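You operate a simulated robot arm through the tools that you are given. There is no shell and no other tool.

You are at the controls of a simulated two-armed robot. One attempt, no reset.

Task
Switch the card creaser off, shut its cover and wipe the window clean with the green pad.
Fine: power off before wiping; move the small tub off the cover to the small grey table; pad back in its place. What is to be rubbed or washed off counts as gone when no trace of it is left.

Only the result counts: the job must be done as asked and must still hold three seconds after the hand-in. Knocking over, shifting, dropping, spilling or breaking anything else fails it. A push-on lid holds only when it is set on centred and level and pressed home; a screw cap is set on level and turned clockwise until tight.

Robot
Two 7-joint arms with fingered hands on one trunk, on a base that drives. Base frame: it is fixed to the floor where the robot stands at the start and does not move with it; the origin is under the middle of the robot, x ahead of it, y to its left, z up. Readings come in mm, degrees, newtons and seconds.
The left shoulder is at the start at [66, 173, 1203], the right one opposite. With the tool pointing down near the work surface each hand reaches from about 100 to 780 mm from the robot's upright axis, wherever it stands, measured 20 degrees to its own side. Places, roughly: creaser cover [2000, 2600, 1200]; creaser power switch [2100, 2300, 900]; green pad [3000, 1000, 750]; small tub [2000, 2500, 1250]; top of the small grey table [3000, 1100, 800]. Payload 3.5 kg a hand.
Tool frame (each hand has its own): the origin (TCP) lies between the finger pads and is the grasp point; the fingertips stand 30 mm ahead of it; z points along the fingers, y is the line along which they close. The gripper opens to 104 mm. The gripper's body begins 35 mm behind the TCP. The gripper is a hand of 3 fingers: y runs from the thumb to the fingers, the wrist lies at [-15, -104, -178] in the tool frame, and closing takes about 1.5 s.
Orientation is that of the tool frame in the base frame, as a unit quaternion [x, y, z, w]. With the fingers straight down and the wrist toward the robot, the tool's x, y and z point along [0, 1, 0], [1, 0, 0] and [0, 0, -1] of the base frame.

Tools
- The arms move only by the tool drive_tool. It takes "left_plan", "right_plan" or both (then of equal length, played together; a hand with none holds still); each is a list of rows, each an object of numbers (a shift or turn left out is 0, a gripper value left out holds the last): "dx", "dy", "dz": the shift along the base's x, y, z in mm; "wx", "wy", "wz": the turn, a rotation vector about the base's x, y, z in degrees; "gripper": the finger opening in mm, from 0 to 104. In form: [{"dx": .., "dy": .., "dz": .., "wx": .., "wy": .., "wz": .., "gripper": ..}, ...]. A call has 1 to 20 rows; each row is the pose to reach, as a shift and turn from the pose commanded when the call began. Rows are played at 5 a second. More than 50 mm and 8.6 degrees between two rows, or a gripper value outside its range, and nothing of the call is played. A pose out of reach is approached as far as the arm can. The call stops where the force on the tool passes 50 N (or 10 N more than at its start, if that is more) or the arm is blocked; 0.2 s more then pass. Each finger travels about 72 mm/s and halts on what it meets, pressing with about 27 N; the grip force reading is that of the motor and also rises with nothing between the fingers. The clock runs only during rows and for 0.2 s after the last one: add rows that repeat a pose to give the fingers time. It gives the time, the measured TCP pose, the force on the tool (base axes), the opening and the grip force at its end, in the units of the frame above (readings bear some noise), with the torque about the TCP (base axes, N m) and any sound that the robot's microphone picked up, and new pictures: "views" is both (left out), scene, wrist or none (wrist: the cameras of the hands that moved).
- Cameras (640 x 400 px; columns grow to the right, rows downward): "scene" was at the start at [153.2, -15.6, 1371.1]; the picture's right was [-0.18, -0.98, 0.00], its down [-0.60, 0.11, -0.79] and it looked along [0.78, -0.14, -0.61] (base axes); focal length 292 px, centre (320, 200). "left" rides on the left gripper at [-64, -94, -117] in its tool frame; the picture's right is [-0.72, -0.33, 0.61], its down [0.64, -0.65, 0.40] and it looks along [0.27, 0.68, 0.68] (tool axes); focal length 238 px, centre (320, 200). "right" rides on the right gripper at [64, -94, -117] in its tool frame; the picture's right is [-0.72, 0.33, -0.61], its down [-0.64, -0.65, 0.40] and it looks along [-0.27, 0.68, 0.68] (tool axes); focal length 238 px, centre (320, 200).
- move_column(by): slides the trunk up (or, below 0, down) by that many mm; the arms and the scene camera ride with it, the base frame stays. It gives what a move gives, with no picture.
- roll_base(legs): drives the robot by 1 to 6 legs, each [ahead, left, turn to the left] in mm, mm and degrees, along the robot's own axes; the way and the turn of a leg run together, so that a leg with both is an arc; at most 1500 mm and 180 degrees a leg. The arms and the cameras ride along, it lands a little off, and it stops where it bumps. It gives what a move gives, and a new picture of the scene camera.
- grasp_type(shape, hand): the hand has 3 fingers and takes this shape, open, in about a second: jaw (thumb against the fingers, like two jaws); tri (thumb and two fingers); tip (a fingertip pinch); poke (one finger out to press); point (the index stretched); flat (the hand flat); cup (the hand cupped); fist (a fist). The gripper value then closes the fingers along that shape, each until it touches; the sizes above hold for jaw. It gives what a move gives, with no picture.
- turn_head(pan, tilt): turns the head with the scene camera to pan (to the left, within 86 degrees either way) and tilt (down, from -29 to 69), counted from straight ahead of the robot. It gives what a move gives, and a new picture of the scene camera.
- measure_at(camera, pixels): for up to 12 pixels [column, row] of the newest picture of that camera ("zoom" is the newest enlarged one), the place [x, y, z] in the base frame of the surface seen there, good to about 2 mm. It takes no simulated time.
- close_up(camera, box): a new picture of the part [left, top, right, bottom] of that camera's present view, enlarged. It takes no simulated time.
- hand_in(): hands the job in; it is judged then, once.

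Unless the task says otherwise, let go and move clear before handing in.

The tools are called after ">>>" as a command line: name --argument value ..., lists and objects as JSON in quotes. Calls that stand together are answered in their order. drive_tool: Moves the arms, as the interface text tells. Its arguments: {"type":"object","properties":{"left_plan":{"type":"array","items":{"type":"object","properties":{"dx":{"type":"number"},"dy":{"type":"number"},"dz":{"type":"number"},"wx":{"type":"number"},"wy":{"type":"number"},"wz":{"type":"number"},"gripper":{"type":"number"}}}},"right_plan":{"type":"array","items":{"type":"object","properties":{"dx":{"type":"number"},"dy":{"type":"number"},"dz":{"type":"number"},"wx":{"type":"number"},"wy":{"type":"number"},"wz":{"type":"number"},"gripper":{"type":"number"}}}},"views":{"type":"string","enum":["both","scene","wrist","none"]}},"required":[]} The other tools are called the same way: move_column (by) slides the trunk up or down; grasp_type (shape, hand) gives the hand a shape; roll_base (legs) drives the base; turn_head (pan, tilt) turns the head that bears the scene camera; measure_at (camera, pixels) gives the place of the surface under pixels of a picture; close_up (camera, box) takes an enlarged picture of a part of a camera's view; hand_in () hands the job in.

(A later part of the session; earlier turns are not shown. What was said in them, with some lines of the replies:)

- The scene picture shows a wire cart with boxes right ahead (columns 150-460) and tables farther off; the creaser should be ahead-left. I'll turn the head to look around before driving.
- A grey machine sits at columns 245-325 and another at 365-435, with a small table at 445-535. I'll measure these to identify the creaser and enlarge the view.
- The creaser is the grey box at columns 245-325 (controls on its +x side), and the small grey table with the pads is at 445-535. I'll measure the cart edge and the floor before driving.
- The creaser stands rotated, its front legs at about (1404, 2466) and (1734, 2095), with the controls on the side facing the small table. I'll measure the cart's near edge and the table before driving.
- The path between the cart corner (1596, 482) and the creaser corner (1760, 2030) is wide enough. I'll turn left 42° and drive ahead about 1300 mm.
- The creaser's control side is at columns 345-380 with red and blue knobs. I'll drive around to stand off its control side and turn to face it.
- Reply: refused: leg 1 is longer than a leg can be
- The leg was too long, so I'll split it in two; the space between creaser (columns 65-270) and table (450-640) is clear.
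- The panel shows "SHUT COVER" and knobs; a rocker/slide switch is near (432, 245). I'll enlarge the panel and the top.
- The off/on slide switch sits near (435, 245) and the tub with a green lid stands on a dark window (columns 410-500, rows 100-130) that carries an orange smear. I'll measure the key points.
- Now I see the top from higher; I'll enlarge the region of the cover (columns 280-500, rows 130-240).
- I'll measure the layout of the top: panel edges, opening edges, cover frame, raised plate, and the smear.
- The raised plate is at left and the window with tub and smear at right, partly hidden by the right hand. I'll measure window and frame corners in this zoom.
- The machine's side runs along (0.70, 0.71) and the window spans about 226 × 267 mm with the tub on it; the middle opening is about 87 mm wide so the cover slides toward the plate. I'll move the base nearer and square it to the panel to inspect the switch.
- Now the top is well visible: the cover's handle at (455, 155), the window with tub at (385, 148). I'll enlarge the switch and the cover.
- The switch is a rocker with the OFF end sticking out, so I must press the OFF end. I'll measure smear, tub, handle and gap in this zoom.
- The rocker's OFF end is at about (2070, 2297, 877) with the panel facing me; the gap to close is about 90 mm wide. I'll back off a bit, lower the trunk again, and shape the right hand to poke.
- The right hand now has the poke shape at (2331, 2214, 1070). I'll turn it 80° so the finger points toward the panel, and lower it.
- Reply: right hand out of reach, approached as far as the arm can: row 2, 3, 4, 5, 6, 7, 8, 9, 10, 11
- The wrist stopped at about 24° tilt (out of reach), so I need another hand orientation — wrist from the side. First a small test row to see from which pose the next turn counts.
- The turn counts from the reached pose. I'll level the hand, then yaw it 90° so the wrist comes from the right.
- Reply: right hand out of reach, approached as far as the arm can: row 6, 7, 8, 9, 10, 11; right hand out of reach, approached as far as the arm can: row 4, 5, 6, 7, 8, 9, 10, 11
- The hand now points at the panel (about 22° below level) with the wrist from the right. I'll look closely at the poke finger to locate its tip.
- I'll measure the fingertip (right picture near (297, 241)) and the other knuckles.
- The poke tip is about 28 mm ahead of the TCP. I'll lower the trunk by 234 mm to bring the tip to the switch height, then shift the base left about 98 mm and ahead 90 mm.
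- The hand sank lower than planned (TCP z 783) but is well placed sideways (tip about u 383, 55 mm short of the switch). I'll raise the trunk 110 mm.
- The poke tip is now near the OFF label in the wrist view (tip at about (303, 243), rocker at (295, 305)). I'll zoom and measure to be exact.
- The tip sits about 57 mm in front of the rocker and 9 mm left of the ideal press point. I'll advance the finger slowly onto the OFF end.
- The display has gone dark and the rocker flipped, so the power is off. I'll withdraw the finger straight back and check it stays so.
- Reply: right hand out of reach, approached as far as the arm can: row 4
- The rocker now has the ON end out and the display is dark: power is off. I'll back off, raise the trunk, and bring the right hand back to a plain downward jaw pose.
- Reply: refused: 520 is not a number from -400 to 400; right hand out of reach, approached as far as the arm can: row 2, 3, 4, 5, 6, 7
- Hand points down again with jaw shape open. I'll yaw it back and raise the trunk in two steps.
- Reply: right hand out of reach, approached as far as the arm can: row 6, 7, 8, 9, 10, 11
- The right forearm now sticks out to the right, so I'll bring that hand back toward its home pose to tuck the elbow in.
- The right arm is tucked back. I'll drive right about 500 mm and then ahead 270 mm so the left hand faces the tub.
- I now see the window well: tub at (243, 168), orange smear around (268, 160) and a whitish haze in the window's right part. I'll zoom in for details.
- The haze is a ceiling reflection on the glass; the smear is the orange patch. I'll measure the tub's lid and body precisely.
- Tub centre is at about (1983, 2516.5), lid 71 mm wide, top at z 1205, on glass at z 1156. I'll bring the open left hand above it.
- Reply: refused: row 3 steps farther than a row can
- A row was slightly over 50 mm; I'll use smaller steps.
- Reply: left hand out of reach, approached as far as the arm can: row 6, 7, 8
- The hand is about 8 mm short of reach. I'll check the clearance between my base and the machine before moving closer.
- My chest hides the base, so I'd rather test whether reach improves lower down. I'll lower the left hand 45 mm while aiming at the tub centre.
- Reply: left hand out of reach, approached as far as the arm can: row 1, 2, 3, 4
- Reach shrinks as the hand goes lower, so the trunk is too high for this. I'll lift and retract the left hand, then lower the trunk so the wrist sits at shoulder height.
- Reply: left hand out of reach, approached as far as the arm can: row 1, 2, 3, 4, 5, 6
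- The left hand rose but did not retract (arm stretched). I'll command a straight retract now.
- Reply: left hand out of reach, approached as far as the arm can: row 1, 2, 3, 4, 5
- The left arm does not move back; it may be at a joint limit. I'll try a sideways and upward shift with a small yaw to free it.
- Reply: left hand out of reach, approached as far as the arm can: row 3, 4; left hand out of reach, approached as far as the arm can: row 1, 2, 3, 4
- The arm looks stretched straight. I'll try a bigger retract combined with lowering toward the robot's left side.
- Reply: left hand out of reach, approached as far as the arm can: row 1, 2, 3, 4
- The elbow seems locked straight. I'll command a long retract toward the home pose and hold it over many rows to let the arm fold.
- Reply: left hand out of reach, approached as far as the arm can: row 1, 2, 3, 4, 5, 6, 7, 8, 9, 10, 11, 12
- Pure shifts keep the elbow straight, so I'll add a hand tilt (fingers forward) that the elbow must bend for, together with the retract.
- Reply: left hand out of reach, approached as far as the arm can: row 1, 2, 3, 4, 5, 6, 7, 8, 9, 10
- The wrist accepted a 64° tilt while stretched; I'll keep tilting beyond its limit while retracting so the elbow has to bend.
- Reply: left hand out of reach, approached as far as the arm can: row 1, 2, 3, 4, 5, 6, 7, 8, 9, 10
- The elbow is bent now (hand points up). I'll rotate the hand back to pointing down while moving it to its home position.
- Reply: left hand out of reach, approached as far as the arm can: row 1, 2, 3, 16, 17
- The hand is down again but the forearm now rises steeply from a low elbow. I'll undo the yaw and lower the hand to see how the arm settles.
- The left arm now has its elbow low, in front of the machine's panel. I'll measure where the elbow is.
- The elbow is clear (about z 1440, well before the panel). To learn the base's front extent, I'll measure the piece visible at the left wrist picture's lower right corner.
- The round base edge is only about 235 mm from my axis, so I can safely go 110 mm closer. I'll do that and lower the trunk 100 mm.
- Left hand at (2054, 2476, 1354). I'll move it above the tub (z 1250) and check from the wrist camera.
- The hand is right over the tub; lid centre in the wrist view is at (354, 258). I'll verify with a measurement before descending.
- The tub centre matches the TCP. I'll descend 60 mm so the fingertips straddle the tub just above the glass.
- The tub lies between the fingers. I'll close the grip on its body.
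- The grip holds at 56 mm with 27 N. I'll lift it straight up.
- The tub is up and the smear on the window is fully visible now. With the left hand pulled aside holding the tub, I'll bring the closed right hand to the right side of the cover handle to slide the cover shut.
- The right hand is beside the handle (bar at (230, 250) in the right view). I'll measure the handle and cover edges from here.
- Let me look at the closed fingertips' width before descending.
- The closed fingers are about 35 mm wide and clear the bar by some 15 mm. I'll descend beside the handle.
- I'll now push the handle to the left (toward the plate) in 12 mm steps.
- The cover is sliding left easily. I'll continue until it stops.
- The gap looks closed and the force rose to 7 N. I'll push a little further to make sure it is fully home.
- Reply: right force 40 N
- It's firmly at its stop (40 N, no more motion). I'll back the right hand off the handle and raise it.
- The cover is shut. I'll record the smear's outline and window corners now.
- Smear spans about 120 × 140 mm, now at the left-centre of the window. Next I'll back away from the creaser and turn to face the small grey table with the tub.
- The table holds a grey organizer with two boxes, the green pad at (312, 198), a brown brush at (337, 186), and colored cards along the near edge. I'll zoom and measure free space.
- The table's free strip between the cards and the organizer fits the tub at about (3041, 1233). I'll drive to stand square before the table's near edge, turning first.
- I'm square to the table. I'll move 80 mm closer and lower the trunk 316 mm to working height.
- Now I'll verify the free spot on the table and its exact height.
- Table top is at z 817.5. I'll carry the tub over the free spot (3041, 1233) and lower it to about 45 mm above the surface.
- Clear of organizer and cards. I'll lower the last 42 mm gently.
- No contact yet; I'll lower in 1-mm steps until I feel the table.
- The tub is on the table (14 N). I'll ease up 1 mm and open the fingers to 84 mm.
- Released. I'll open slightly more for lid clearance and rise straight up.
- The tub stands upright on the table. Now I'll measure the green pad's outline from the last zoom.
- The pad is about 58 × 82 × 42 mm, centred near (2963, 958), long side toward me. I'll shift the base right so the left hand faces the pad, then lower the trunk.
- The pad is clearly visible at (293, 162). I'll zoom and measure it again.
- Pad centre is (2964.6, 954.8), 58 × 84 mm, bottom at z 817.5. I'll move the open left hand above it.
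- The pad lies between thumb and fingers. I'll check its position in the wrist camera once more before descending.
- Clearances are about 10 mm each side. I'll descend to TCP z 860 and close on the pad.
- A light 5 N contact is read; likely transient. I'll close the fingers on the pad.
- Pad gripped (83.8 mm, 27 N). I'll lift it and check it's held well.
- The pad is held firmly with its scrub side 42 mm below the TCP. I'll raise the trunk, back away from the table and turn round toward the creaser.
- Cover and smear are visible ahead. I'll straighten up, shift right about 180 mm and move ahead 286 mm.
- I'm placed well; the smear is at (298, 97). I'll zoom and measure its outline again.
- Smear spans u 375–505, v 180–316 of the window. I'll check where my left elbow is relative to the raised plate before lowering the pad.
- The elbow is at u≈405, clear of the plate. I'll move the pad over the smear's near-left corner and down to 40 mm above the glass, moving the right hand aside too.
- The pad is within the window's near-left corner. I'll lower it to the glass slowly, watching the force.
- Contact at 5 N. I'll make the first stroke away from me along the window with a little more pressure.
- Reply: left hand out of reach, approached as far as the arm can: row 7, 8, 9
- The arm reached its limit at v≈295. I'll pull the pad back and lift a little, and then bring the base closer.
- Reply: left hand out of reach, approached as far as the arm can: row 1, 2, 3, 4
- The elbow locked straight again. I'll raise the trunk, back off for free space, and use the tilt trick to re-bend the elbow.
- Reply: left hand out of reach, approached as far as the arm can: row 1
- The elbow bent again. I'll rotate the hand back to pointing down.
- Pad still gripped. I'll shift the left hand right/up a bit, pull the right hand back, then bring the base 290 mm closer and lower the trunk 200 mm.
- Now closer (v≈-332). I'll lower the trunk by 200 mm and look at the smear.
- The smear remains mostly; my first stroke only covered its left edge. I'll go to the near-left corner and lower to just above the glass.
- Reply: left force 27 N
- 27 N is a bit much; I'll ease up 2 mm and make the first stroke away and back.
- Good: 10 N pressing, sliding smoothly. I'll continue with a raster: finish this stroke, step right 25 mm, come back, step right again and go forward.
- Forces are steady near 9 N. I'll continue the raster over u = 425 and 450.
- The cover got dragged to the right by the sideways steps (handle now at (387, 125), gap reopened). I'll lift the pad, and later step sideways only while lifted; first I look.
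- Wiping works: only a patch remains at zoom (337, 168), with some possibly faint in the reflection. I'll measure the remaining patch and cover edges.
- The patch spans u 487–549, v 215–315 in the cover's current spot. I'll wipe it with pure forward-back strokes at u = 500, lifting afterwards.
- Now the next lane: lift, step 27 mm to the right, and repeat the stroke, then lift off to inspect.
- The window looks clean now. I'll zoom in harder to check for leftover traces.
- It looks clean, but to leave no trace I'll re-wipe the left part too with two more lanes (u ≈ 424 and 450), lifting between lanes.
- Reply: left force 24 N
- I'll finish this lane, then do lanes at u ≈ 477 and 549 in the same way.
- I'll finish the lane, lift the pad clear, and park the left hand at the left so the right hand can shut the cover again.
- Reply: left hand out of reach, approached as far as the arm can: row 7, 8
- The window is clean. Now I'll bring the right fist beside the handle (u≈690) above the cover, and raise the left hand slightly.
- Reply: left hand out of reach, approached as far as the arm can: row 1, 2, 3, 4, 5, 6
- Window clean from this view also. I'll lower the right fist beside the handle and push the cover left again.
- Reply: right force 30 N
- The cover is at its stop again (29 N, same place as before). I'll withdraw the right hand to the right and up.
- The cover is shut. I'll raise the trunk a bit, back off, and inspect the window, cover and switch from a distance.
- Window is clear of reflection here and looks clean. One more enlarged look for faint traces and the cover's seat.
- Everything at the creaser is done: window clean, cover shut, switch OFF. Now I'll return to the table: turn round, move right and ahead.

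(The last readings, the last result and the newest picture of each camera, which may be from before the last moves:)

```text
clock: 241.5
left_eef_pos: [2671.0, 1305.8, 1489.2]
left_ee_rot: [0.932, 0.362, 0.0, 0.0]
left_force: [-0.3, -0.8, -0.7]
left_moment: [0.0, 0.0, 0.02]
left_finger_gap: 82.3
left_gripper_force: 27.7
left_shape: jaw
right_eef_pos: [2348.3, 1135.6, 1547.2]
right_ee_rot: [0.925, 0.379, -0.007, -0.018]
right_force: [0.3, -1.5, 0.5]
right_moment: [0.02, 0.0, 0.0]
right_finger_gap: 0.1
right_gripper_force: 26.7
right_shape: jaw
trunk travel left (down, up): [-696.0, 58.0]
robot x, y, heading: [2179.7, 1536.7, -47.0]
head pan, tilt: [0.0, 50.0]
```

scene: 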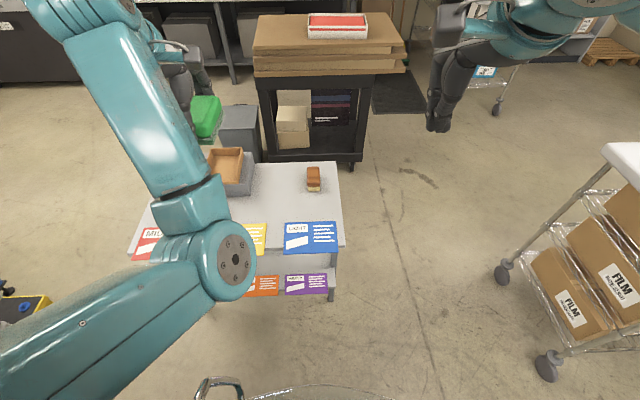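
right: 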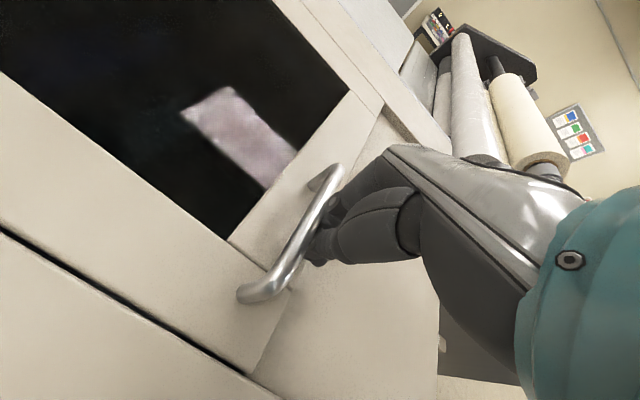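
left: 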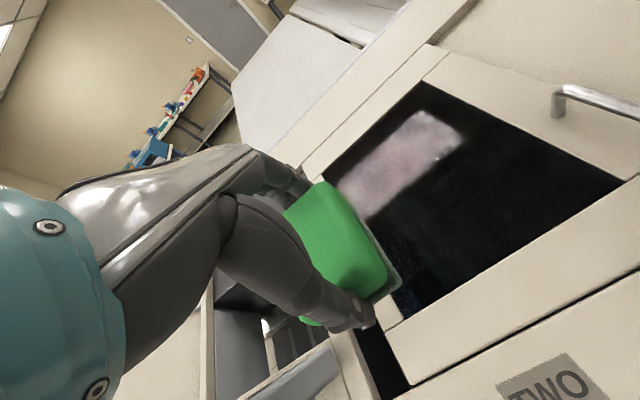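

I'm before the table; I'll correct the heading by 2° and go ahead 341 mm, then lower the trunk.

>>> roll_base --legs '[[0, 0, 2], [341, -7, 0]]'

>>> move_column --by -400

>>> turn_head --pan 10 --tilt 50

```text
clock: 244.1
left_eef_pos: [2915.0, 1075.5, 1489.4]
left_ee_rot: [0.925, 0.379, 0.0, 0.0]
left_force: [0.5, 1.1, -0.9]
left_moment: [0.0, 0.01, -0.02]
left_finger_gap: 82.2
left_gripper_force: 27.2
left_shape: jaw
right_eef_pos: [2598.5, 894.8, 1545.5]
right_ee_rot: [0.919, 0.395, -0.007, -0.018]
right_force: [0.2, 0.0, 0.0]
right_moment: [0.01, -0.02, -0.01]
right_finger_gap: 0.0
right_gripper_force: 26.8
right_shape: jaw
trunk travel left (down, up): [-696.0, 58.0]
robot x, y, heading: [2421.3, 1287.9, -45.2]
head pan, tilt: [0.0, 50.0]
```

scene: 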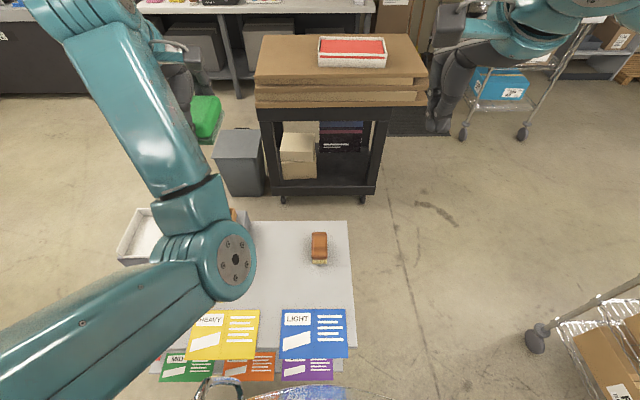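

```text
clock: 248.0
left_eef_pos: [2933.2, 1057.1, 1032.7]
left_ee_rot: [0.924, 0.379, -0.022, -0.053]
left_force: [0.4, -0.8, -0.8]
left_moment: [-0.03, 0.0, -0.02]
left_finger_gap: 82.1
left_gripper_force: 26.2
left_shape: jaw
right_eef_pos: [2598.7, 894.2, 1146.3]
right_ee_rot: [0.919, 0.394, -0.007, -0.018]
right_force: [0.4, -0.3, 0.3]
right_moment: [0.0, -0.05, 0.0]
right_finger_gap: 0.0
right_gripper_force: 27.2
right_shape: jaw
trunk travel left (down, up): [-296.0, 458.0]
robot x, y, heading: [2416.9, 1288.2, -45.2]
head pan, tilt: [0.0, 50.0]
```

```text
clock: 248.7
left_eef_pos: [2932.4, 1056.4, 1032.1]
left_ee_rot: [0.924, 0.377, -0.022, -0.053]
left_force: [0.8, -0.7, -0.3]
left_moment: [-0.01, -0.01, 0.0]
left_finger_gap: 82.1
left_gripper_force: 27.1
left_shape: jaw
right_eef_pos: [2597.5, 894.2, 1146.3]
right_ee_rot: [0.919, 0.395, -0.007, -0.018]
right_force: [-0.1, -0.4, 0.0]
right_moment: [0.03, -0.02, 0.01]
right_finger_gap: 0.0
right_gripper_force: 26.7
right_shape: jaw
trunk travel left (down, up): [-296.0, 458.0]
robot x, y, heading: [2419.0, 1287.4, -45.2]
head pan, tilt: [10.0, 50.0]
```

scene: 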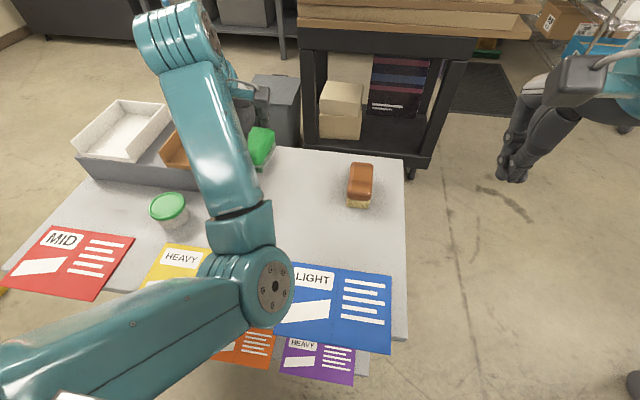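

The left hand dipped and tilted slightly during the lowering. I'll check whether the elbow is touching anything.

>>> measure_at --camera "scene" --pixels '[[275, 285], [245, 320], [265, 235], [240, 180], [285, 300], [300, 310], [150, 330], [255, 145], [195, 60]]'

>>> close_up --camera "left" --box '[0, 0, 640, 400]'

>>> close_up --camera "right" --box '[0, 0, 640, 400]'

```text
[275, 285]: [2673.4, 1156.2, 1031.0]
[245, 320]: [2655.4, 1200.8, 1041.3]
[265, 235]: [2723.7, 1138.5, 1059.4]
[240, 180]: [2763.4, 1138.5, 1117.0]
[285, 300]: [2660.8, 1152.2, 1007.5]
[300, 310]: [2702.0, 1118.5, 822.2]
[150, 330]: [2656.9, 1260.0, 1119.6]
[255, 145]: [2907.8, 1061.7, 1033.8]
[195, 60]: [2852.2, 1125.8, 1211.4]
```

```text
1.00 times, centred on (320, 200) of left (not enlarged: the box is as wide or as high as the picture)
```

zoom: 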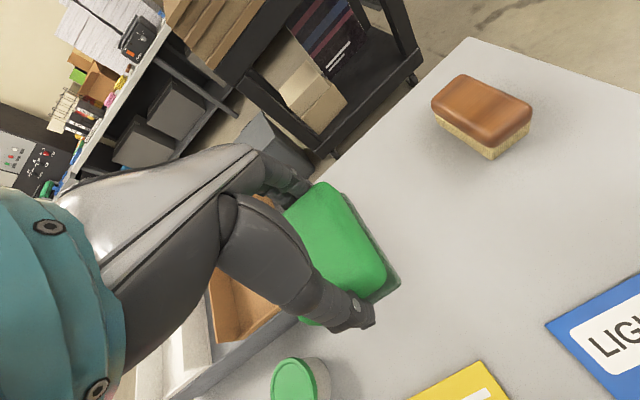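

```text
1.00 times, centred on (320, 200) of right (not enlarged: the box is as wide or as high as the picture)
```

zoom: 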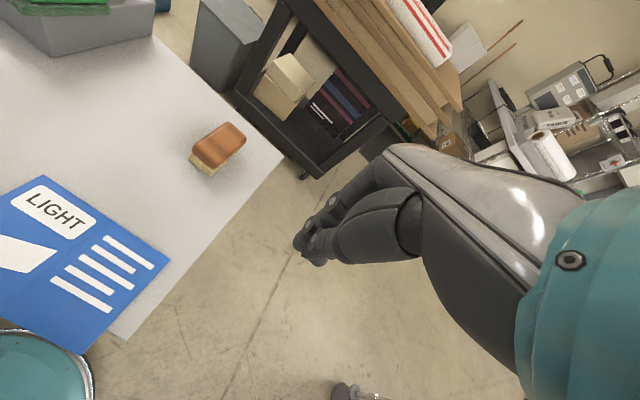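

No contact — the elbow is at z≈1000, well above the table. I'll level the hand and bring the pad above its old place (2964, 956).

>>> drive_tool --left_plan '[{"wx": -2.4, "wy": -2.3}, {"wx": -4.7, "wy": -4.65}, {"dx": 8, "dy": -25, "dz": -20, "wx": -4.7, "wy": -4.65}, {"dx": 16, "dy": -50, "dz": -45, "wx": -4.7, "wy": -4.65}, {"dx": 24, "dy": -75, "dz": -70, "wx": -4.7, "wy": -4.65}, {"dx": 31.9, "dy": -100.4, "dz": -95, "wx": -4.7, "wy": -4.65}, {"dx": 31.9, "dy": -100.4, "dz": -112, "wx": -4.7, "wy": -4.65}, {"dx": 31.9, "dy": -100.4, "dz": -112, "wx": -4.7, "wy": -4.65}]'

```text
clock: 250.5
left_eef_pos: [2965.0, 955.9, 921.6]
left_ee_rot: [0.926, 0.379, 0.0, -0.001]
left_force: [0.2, 1.0, -0.7]
left_moment: [0.0, 0.01, 0.02]
left_finger_gap: 82.2
left_gripper_force: 27.0
left_shape: jaw
right_eef_pos: [2598.0, 893.1, 1146.6]
right_ee_rot: [0.919, 0.394, -0.007, -0.018]
right_force: [0.6, 0.8, 0.1]
right_moment: [-0.02, 0.0, -0.02]
right_finger_gap: 0.1
right_gripper_force: 27.0
right_shape: jaw
trunk travel left (down, up): [-296.0, 458.0]
robot x, y, heading: [2422.2, 1290.5, -44.9]
head pan, tilt: [10.0, 50.0]
```

scene: 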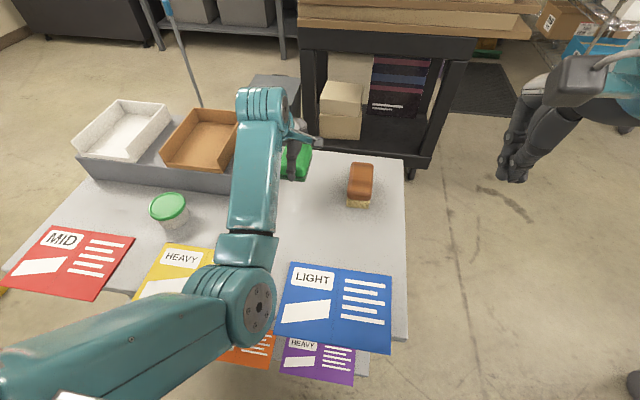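
left: 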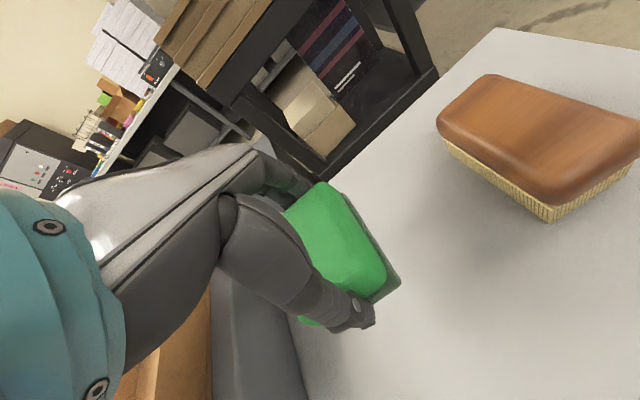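

The pose matches the pick-up pose. I'll lower to about 5 mm above the table.

>>> drive_tool --left_plan '[{"dx": -0.6, "dz": -20}, {"dx": -0.6, "dz": -40}, {"dx": -0.6, "dz": -52}, {"dx": -0.6, "dz": -56}, {"dx": -0.6, "dz": -56}]' --views "none"

>>> drive_tool --left_plan '[{"dz": -1}, {"dz": -2}, {"dz": -3}, {"dz": -3}]' --views "wrist"

```text
clock: 251.7
left_eef_pos: [2963.9, 956.2, 863.7]
left_ee_rot: [0.926, 0.379, 0.0, 0.0]
left_force: [0.1, -0.9, -1.4]
left_moment: [-0.03, -0.02, 0.0]
left_finger_gap: 82.2
left_gripper_force: 26.6
left_shape: jaw
right_eef_pos: [2597.8, 894.1, 1146.3]
right_ee_rot: [0.919, 0.394, -0.007, -0.018]
right_force: [-0.7, -0.1, -0.2]
right_moment: [0.04, -0.01, -0.04]
right_finger_gap: 0.0
right_gripper_force: 27.2
right_shape: jaw
trunk travel left (down, up): [-296.0, 458.0]
robot x, y, heading: [2422.2, 1290.0, -45.0]
head pan, tilt: [10.0, 50.0]
```

```text
clock: 252.7
left_eef_pos: [2963.5, 956.5, 861.9]
left_ee_rot: [0.926, 0.379, 0.0, 0.0]
left_force: [0.5, 0.3, -0.3]
left_moment: [-0.07, 0.01, 0.03]
left_finger_gap: 82.1
left_gripper_force: 27.4
left_shape: jaw
right_eef_pos: [2597.6, 894.2, 1147.2]
right_ee_rot: [0.919, 0.394, -0.006, -0.018]
right_force: [0.5, -0.4, -0.8]
right_moment: [0.02, -0.02, -0.01]
right_finger_gap: 0.0
right_gripper_force: 27.5
right_shape: jaw
trunk travel left (down, up): [-296.0, 458.0]
robot x, y, heading: [2417.1, 1284.7, -45.1]
head pan, tilt: [10.0, 50.0]
```

left: 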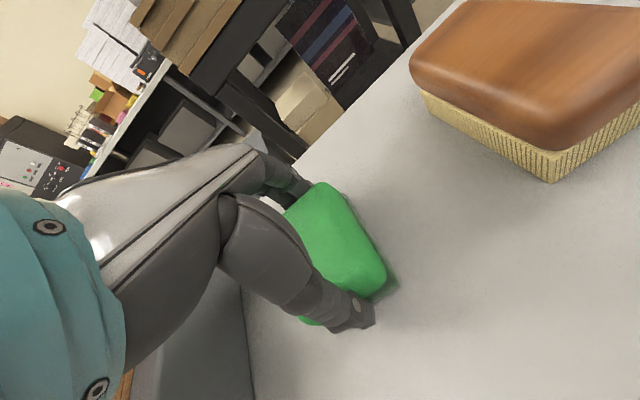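

No contact yet at z 862; I'll go down in further 1-mm steps.

>>> drive_tool --left_plan '[{"dz": -1}, {"dz": -2}, {"dz": -2}]' --views "none"

```text
clock: 253.5
left_eef_pos: [2963.7, 955.3, 861.6]
left_ee_rot: [0.926, 0.379, 0.0, 0.001]
left_force: [-1.3, 1.1, 5.2]
left_moment: [-0.19, -0.14, 0.01]
left_finger_gap: 82.0
left_gripper_force: 27.1
left_shape: jaw
right_eef_pos: [2598.5, 893.7, 1146.8]
right_ee_rot: [0.919, 0.395, -0.007, -0.018]
right_force: [0.4, -0.2, 0.8]
right_moment: [0.01, 0.01, -0.03]
right_finger_gap: 0.1
right_gripper_force: 27.5
right_shape: jaw
trunk travel left (down, up): [-296.0, 458.0]
robot x, y, heading: [2422.2, 1286.4, -44.9]
head pan, tilt: [10.0, 50.0]
```

Contact felt (5 N). I'll press 1 mm more to seat it flat, then open the fingers.

>>> drive_tool --left_plan '[{"dz": -1}, {"dz": -0.5, "gripper": 86}, {"dz": -0.5, "gripper": 92}, {"dz": -0.5, "gripper": 104}, {"dz": -0.5, "gripper": 104}, {"dz": -0.5, "gripper": 104}]' --views "wrist"

```text
clock: 254.9
left_eef_pos: [2962.7, 956.6, 857.9]
left_ee_rot: [0.925, 0.379, 0.0, 0.0]
left_force: [0.0, -0.1, 1.8]
left_moment: [0.0, 0.03, -0.03]
left_finger_gap: 103.9
left_gripper_force: 0.1
left_shape: jaw
right_eef_pos: [2598.1, 895.1, 1146.0]
right_ee_rot: [0.919, 0.394, -0.007, -0.018]
right_force: [-0.5, 0.0, 0.0]
right_moment: [0.0, 0.02, -0.04]
right_finger_gap: 0.0
right_gripper_force: 27.4
right_shape: jaw
trunk travel left (down, up): [-296.0, 458.0]
robot x, y, heading: [2420.0, 1289.6, -45.2]
head pan, tilt: [10.0, 50.0]
```

left: 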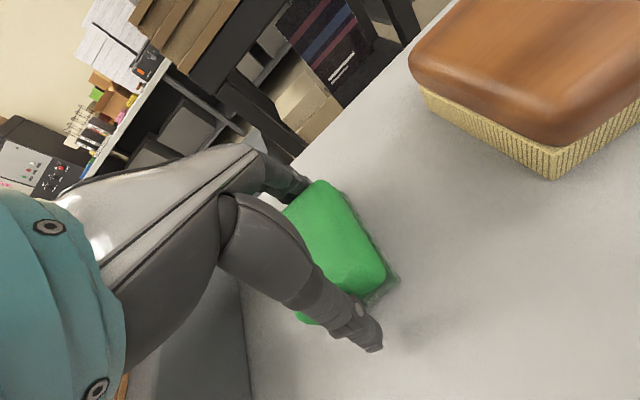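

The pad stands free between the open fingers. I'll rise straight up and check.

>>> drive_tool --left_plan '[{"dz": 15}, {"dz": 35}, {"dz": 65}, {"dz": 100}, {"dx": -15, "dy": 30, "dz": 140}, {"dx": -30, "dy": 60, "dz": 170}, {"dx": -45, "dy": 90, "dz": 190}]'

>>> close_up --camera "scene" --box '[260, 130, 330, 200]'

```text
refused: row 5 steps farther than a row can; nothing moved
```

```text
5.71 times, centred on (295, 165) of scene
```

zoom: 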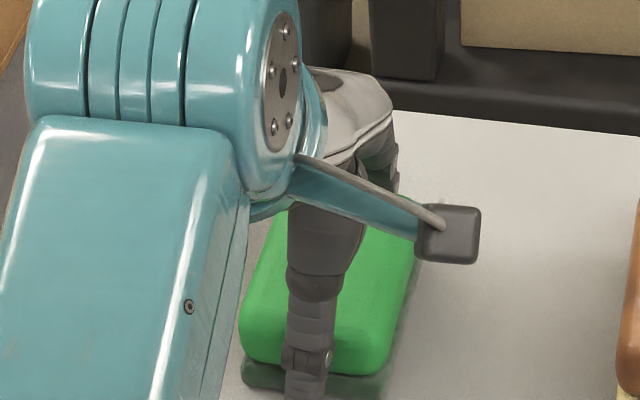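

>>> drive_tool --left_plan '[{"dz": 15}, {"dz": 35}, {"dz": 65}, {"dz": 100}, {"dx": -10, "dy": 20, "dz": 130}, {"dx": -25, "dy": 45, "dz": 160}, {"dx": -40, "dy": 75, "dz": 185}, {"dx": -50, "dy": 100, "dz": 200}]'

>>> close_up --camera "scene" --box '[250, 130, 390, 230]'

```text
clock: 256.7
left_eef_pos: [2916.3, 1054.8, 1056.1]
left_ee_rot: [0.925, 0.379, 0.001, 0.0]
left_force: [-0.4, 0.1, 0.4]
left_moment: [0.0, 0.0, 0.02]
left_finger_gap: 103.8
left_gripper_force: 0.1
left_shape: jaw
left hand out of reach, approached as far as the arm can: row 8
right_eef_pos: [2598.5, 893.7, 1145.4]
right_ee_rot: [0.919, 0.394, -0.007, -0.018]
right_force: [0.3, 0.3, -0.2]
right_moment: [0.01, 0.0, 0.0]
right_finger_gap: 0.2
right_gripper_force: 26.7
right_shape: jaw
trunk travel left (down, up): [-296.0, 458.0]
robot x, y, heading: [2414.2, 1291.2, -45.1]
head pan, tilt: [10.0, 50.0]
```

scene: 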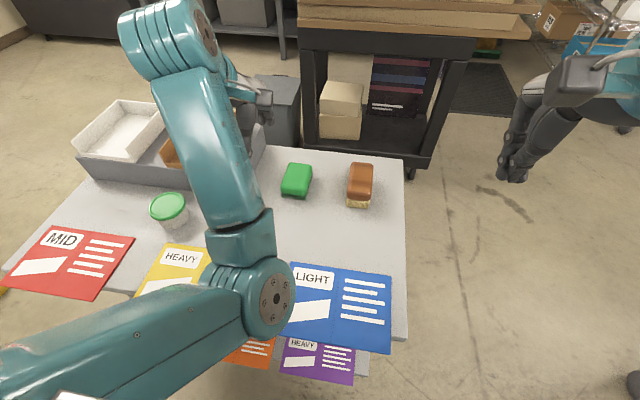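
left: 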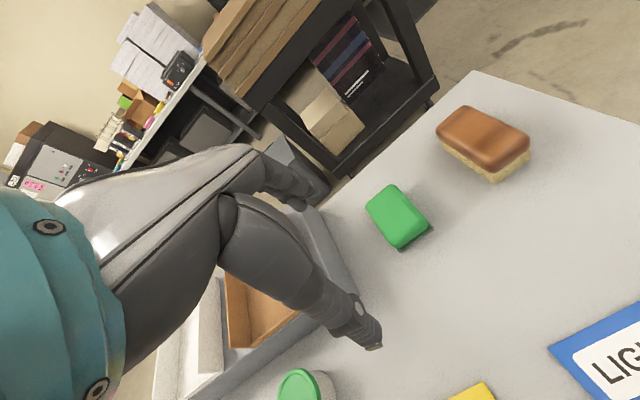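

```text
4.00 times, centred on (320, 180) of scene
```

zoom: 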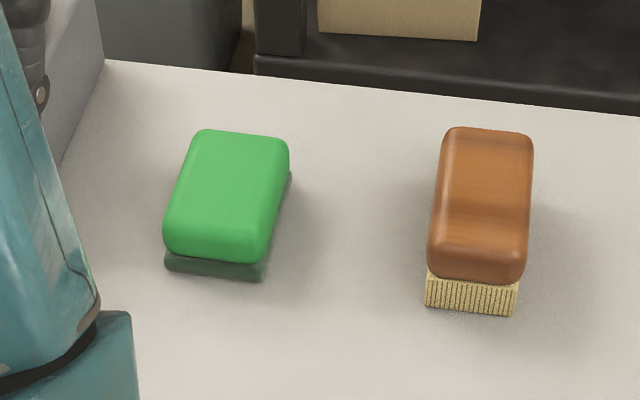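

The pad is back on the table. I'll check its position against the original and that the tub still stands.

>>> measure_at --camera "zoom" --pixels '[[168, 268], [263, 278], [290, 172], [200, 132], [280, 140], [225, 190]]'

>>> close_up --camera "scene" --box '[60, 100, 260, 260]'

```text
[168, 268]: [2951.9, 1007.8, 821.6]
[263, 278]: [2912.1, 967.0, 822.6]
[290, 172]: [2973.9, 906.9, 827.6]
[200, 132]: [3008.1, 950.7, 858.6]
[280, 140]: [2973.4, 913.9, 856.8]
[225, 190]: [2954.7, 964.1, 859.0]
```

```text
2.50 times, centred on (160, 180) of scene
```

zoom: 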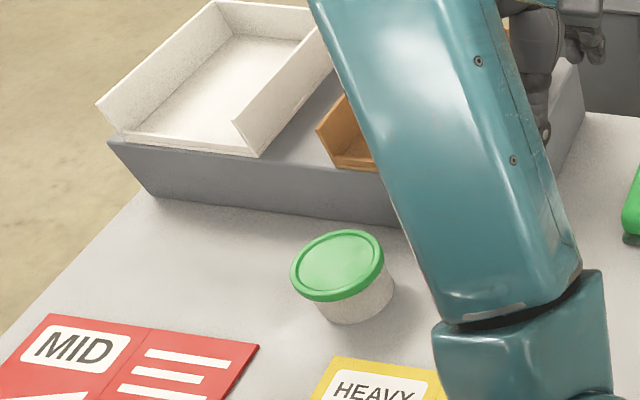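

The pad is within about 3 mm of its original place and the tub stands upright. I'll raise the trunk a little and back away from the table before handing in.

>>> move_column --by 150

>>> roll_base --legs '[[-350, 0, 0]]'

>>> turn_head --pan 15 --tilt 35

```text
clock: 258.4
left_eef_pos: [2916.2, 1055.2, 1205.3]
left_ee_rot: [0.925, 0.379, 0.0, 0.0]
left_force: [-0.1, -0.2, -0.3]
left_moment: [0.0, -0.03, -0.03]
left_finger_gap: 104.0
left_gripper_force: 0.1
left_shape: jaw
right_eef_pos: [2599.2, 893.5, 1296.4]
right_ee_rot: [0.919, 0.394, -0.007, -0.018]
right_force: [0.7, 0.1, -0.4]
right_moment: [0.0, 0.02, -0.01]
right_finger_gap: 0.0
right_gripper_force: 27.0
right_shape: jaw
trunk travel left (down, up): [-446.0, 308.0]
robot x, y, heading: [2416.4, 1284.8, -44.9]
head pan, tilt: [10.0, 50.0]
```

```text
clock: 260.7
left_eef_pos: [2669.6, 1296.5, 1205.6]
left_ee_rot: [0.927, 0.376, 0.0, 0.0]
left_force: [-1.2, 0.3, 0.8]
left_moment: [-0.02, -0.01, -0.03]
left_finger_gap: 103.8
left_gripper_force: 0.1
left_shape: jaw
right_eef_pos: [2352.8, 1138.2, 1296.8]
right_ee_rot: [0.92, 0.391, -0.007, -0.018]
right_force: [0.0, -0.2, 0.6]
right_moment: [-0.01, -0.01, -0.01]
right_finger_gap: 0.0
right_gripper_force: 27.0
right_shape: jaw
trunk travel left (down, up): [-446.0, 308.0]
robot x, y, heading: [2176.0, 1532.4, -45.3]
head pan, tilt: [10.0, 50.0]
```

scene: 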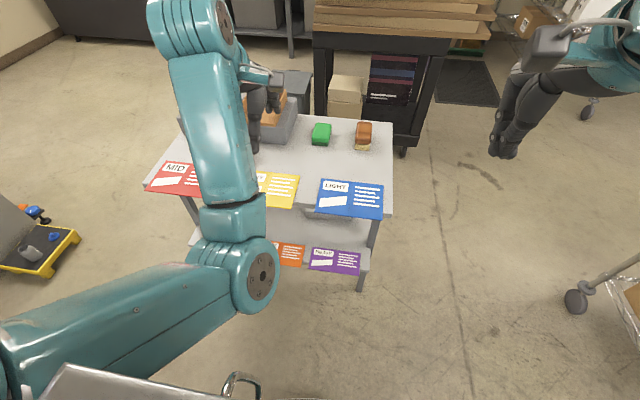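

```text
clock: 261.4
left_eef_pos: [2671.7, 1296.5, 1204.4]
left_ee_rot: [0.927, 0.375, 0.0, 0.0]
left_force: [0.3, 0.7, 0.8]
left_moment: [0.0, 0.02, -0.01]
left_finger_gap: 104.0
left_gripper_force: 0.1
left_shape: jaw
right_eef_pos: [2352.9, 1137.3, 1297.3]
right_ee_rot: [0.92, 0.392, -0.007, -0.019]
right_force: [0.4, 0.0, 0.2]
right_moment: [-0.03, 0.03, 0.04]
right_finger_gap: 0.0
right_gripper_force: 27.3
right_shape: jaw
trunk travel left (down, up): [-446.0, 308.0]
robot x, y, heading: [2178.5, 1536.8, -45.5]
head pan, tilt: [15.0, 35.0]
```

scene: 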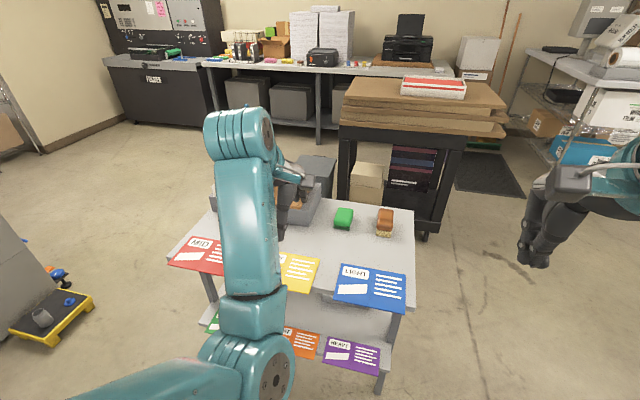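

Table items are all in order. I'll turn for one last look at the creaser before handing in.

>>> roll_base --legs '[[0, 0, 150]]'

>>> turn_head --pan 0 --tilt 40

>>> close_up --camera "scene" --box '[160, 0, 480, 200]'

```text
clock: 268.1
left_eef_pos: [1857.6, 1982.1, 1205.3]
left_ee_rot: [-0.131, 0.991, 0.0, 0.0]
left_force: [-0.3, -0.2, -0.8]
left_moment: [0.05, 0.01, 0.01]
left_finger_gap: 104.1
left_gripper_force: 0.1
left_shape: jaw
right_eef_pos: [2214.3, 1967.2, 1297.1]
right_ee_rot: [-0.149, 0.989, -0.02, 0.003]
right_force: [-0.1, -0.2, -0.4]
right_moment: [0.01, 0.0, 0.02]
right_finger_gap: 0.2
right_gripper_force: 27.0
right_shape: jaw
trunk travel left (down, up): [-446.0, 308.0]
robot x, y, heading: [2178.0, 1531.9, 105.6]
head pan, tilt: [15.0, 35.0]
```

scene: 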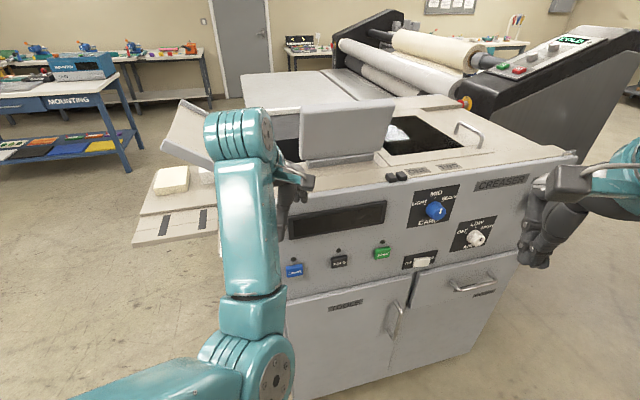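

```text
clock: 268.8
left_eef_pos: [1857.5, 1981.8, 1204.8]
left_ee_rot: [-0.132, 0.991, 0.0, 0.001]
left_force: [0.1, 0.4, 0.3]
left_moment: [-0.02, 0.02, 0.02]
left_finger_gap: 103.8
left_gripper_force: 0.0
left_shape: jaw
right_eef_pos: [2212.5, 1964.6, 1297.7]
right_ee_rot: [-0.149, 0.989, -0.02, 0.002]
right_force: [0.3, -0.3, -0.3]
right_moment: [-0.02, -0.02, 0.0]
right_finger_gap: 0.1
right_gripper_force: 27.3
right_shape: jaw
trunk travel left (down, up): [-446.0, 308.0]
robot x, y, heading: [2173.5, 1532.3, 105.8]
head pan, tilt: [0.0, 40.0]
```

scene: 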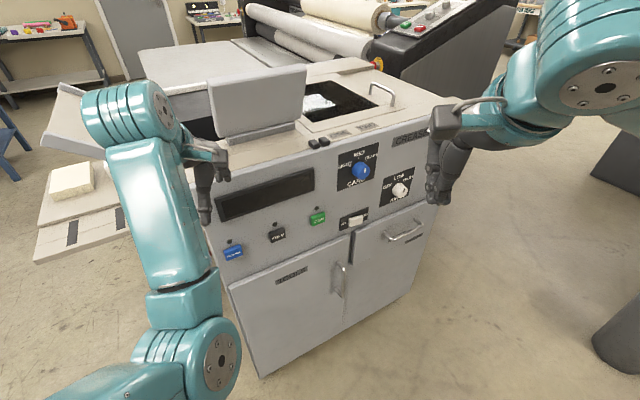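

```text
2.00 times, centred on (320, 100) of scene
```

zoom: 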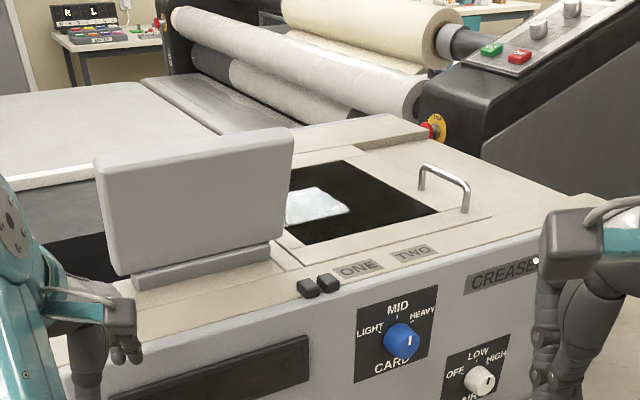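

The creaser is off (dark display), the cover is shut, and the window shows only a light reflection. I'll step back a bit and hand in.

>>> roll_base --legs '[[-150, 0, 0]]'

>>> hand_in

```text
clock: 270.2
left_eef_pos: [1896.4, 1834.2, 1207.2]
left_ee_rot: [-0.133, 0.991, 0.0, 0.0]
left_force: [-0.4, -0.9, 1.2]
left_moment: [0.0, 0.02, -0.03]
left_finger_gap: 103.9
left_gripper_force: 0.1
left_shape: jaw
right_eef_pos: [2253.8, 1820.3, 1297.0]
right_ee_rot: [-0.15, 0.989, -0.019, 0.002]
right_force: [-0.1, -1.2, -0.1]
right_moment: [0.0, 0.0, -0.03]
right_finger_gap: 0.0
right_gripper_force: 26.8
right_shape: jaw
trunk travel left (down, up): [-446.0, 308.0]
robot x, y, heading: [2219.1, 1389.3, 105.7]
head pan, tilt: [0.0, 40.0]
```

scene: 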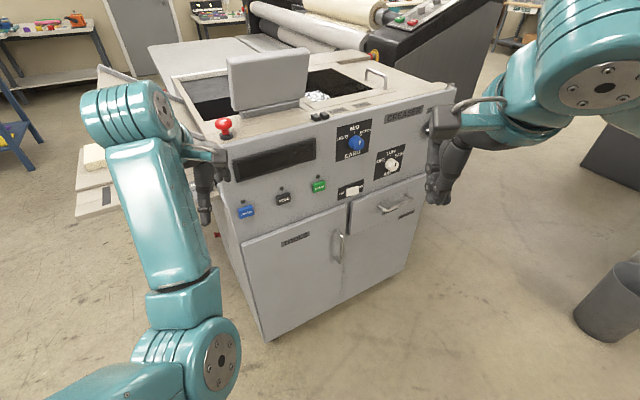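

```text
The job is handed in.
```

The job is handed in. At my last check everything was as asked:

- **Power:** The creaser's rocker switch is on OFF and its display is dark. I switched it off before any wiping.
- **Cover:** It is shut. The cover slid partly open while I was wiping, so I pushed it back against its stop afterwards.
- **Window:** I wiped it with the green pad. Enlarged views showed no trace of the smear, only a ceiling reflection from some angles.
- **Tub:** It stands upright on the small grey table, between the cards and the organizer.
- **Pad:** It is back in its place on the table, about 3 mm from where it started.

I saw nothing else knocked over or shifted. Both hands were clear of everything at hand-in.
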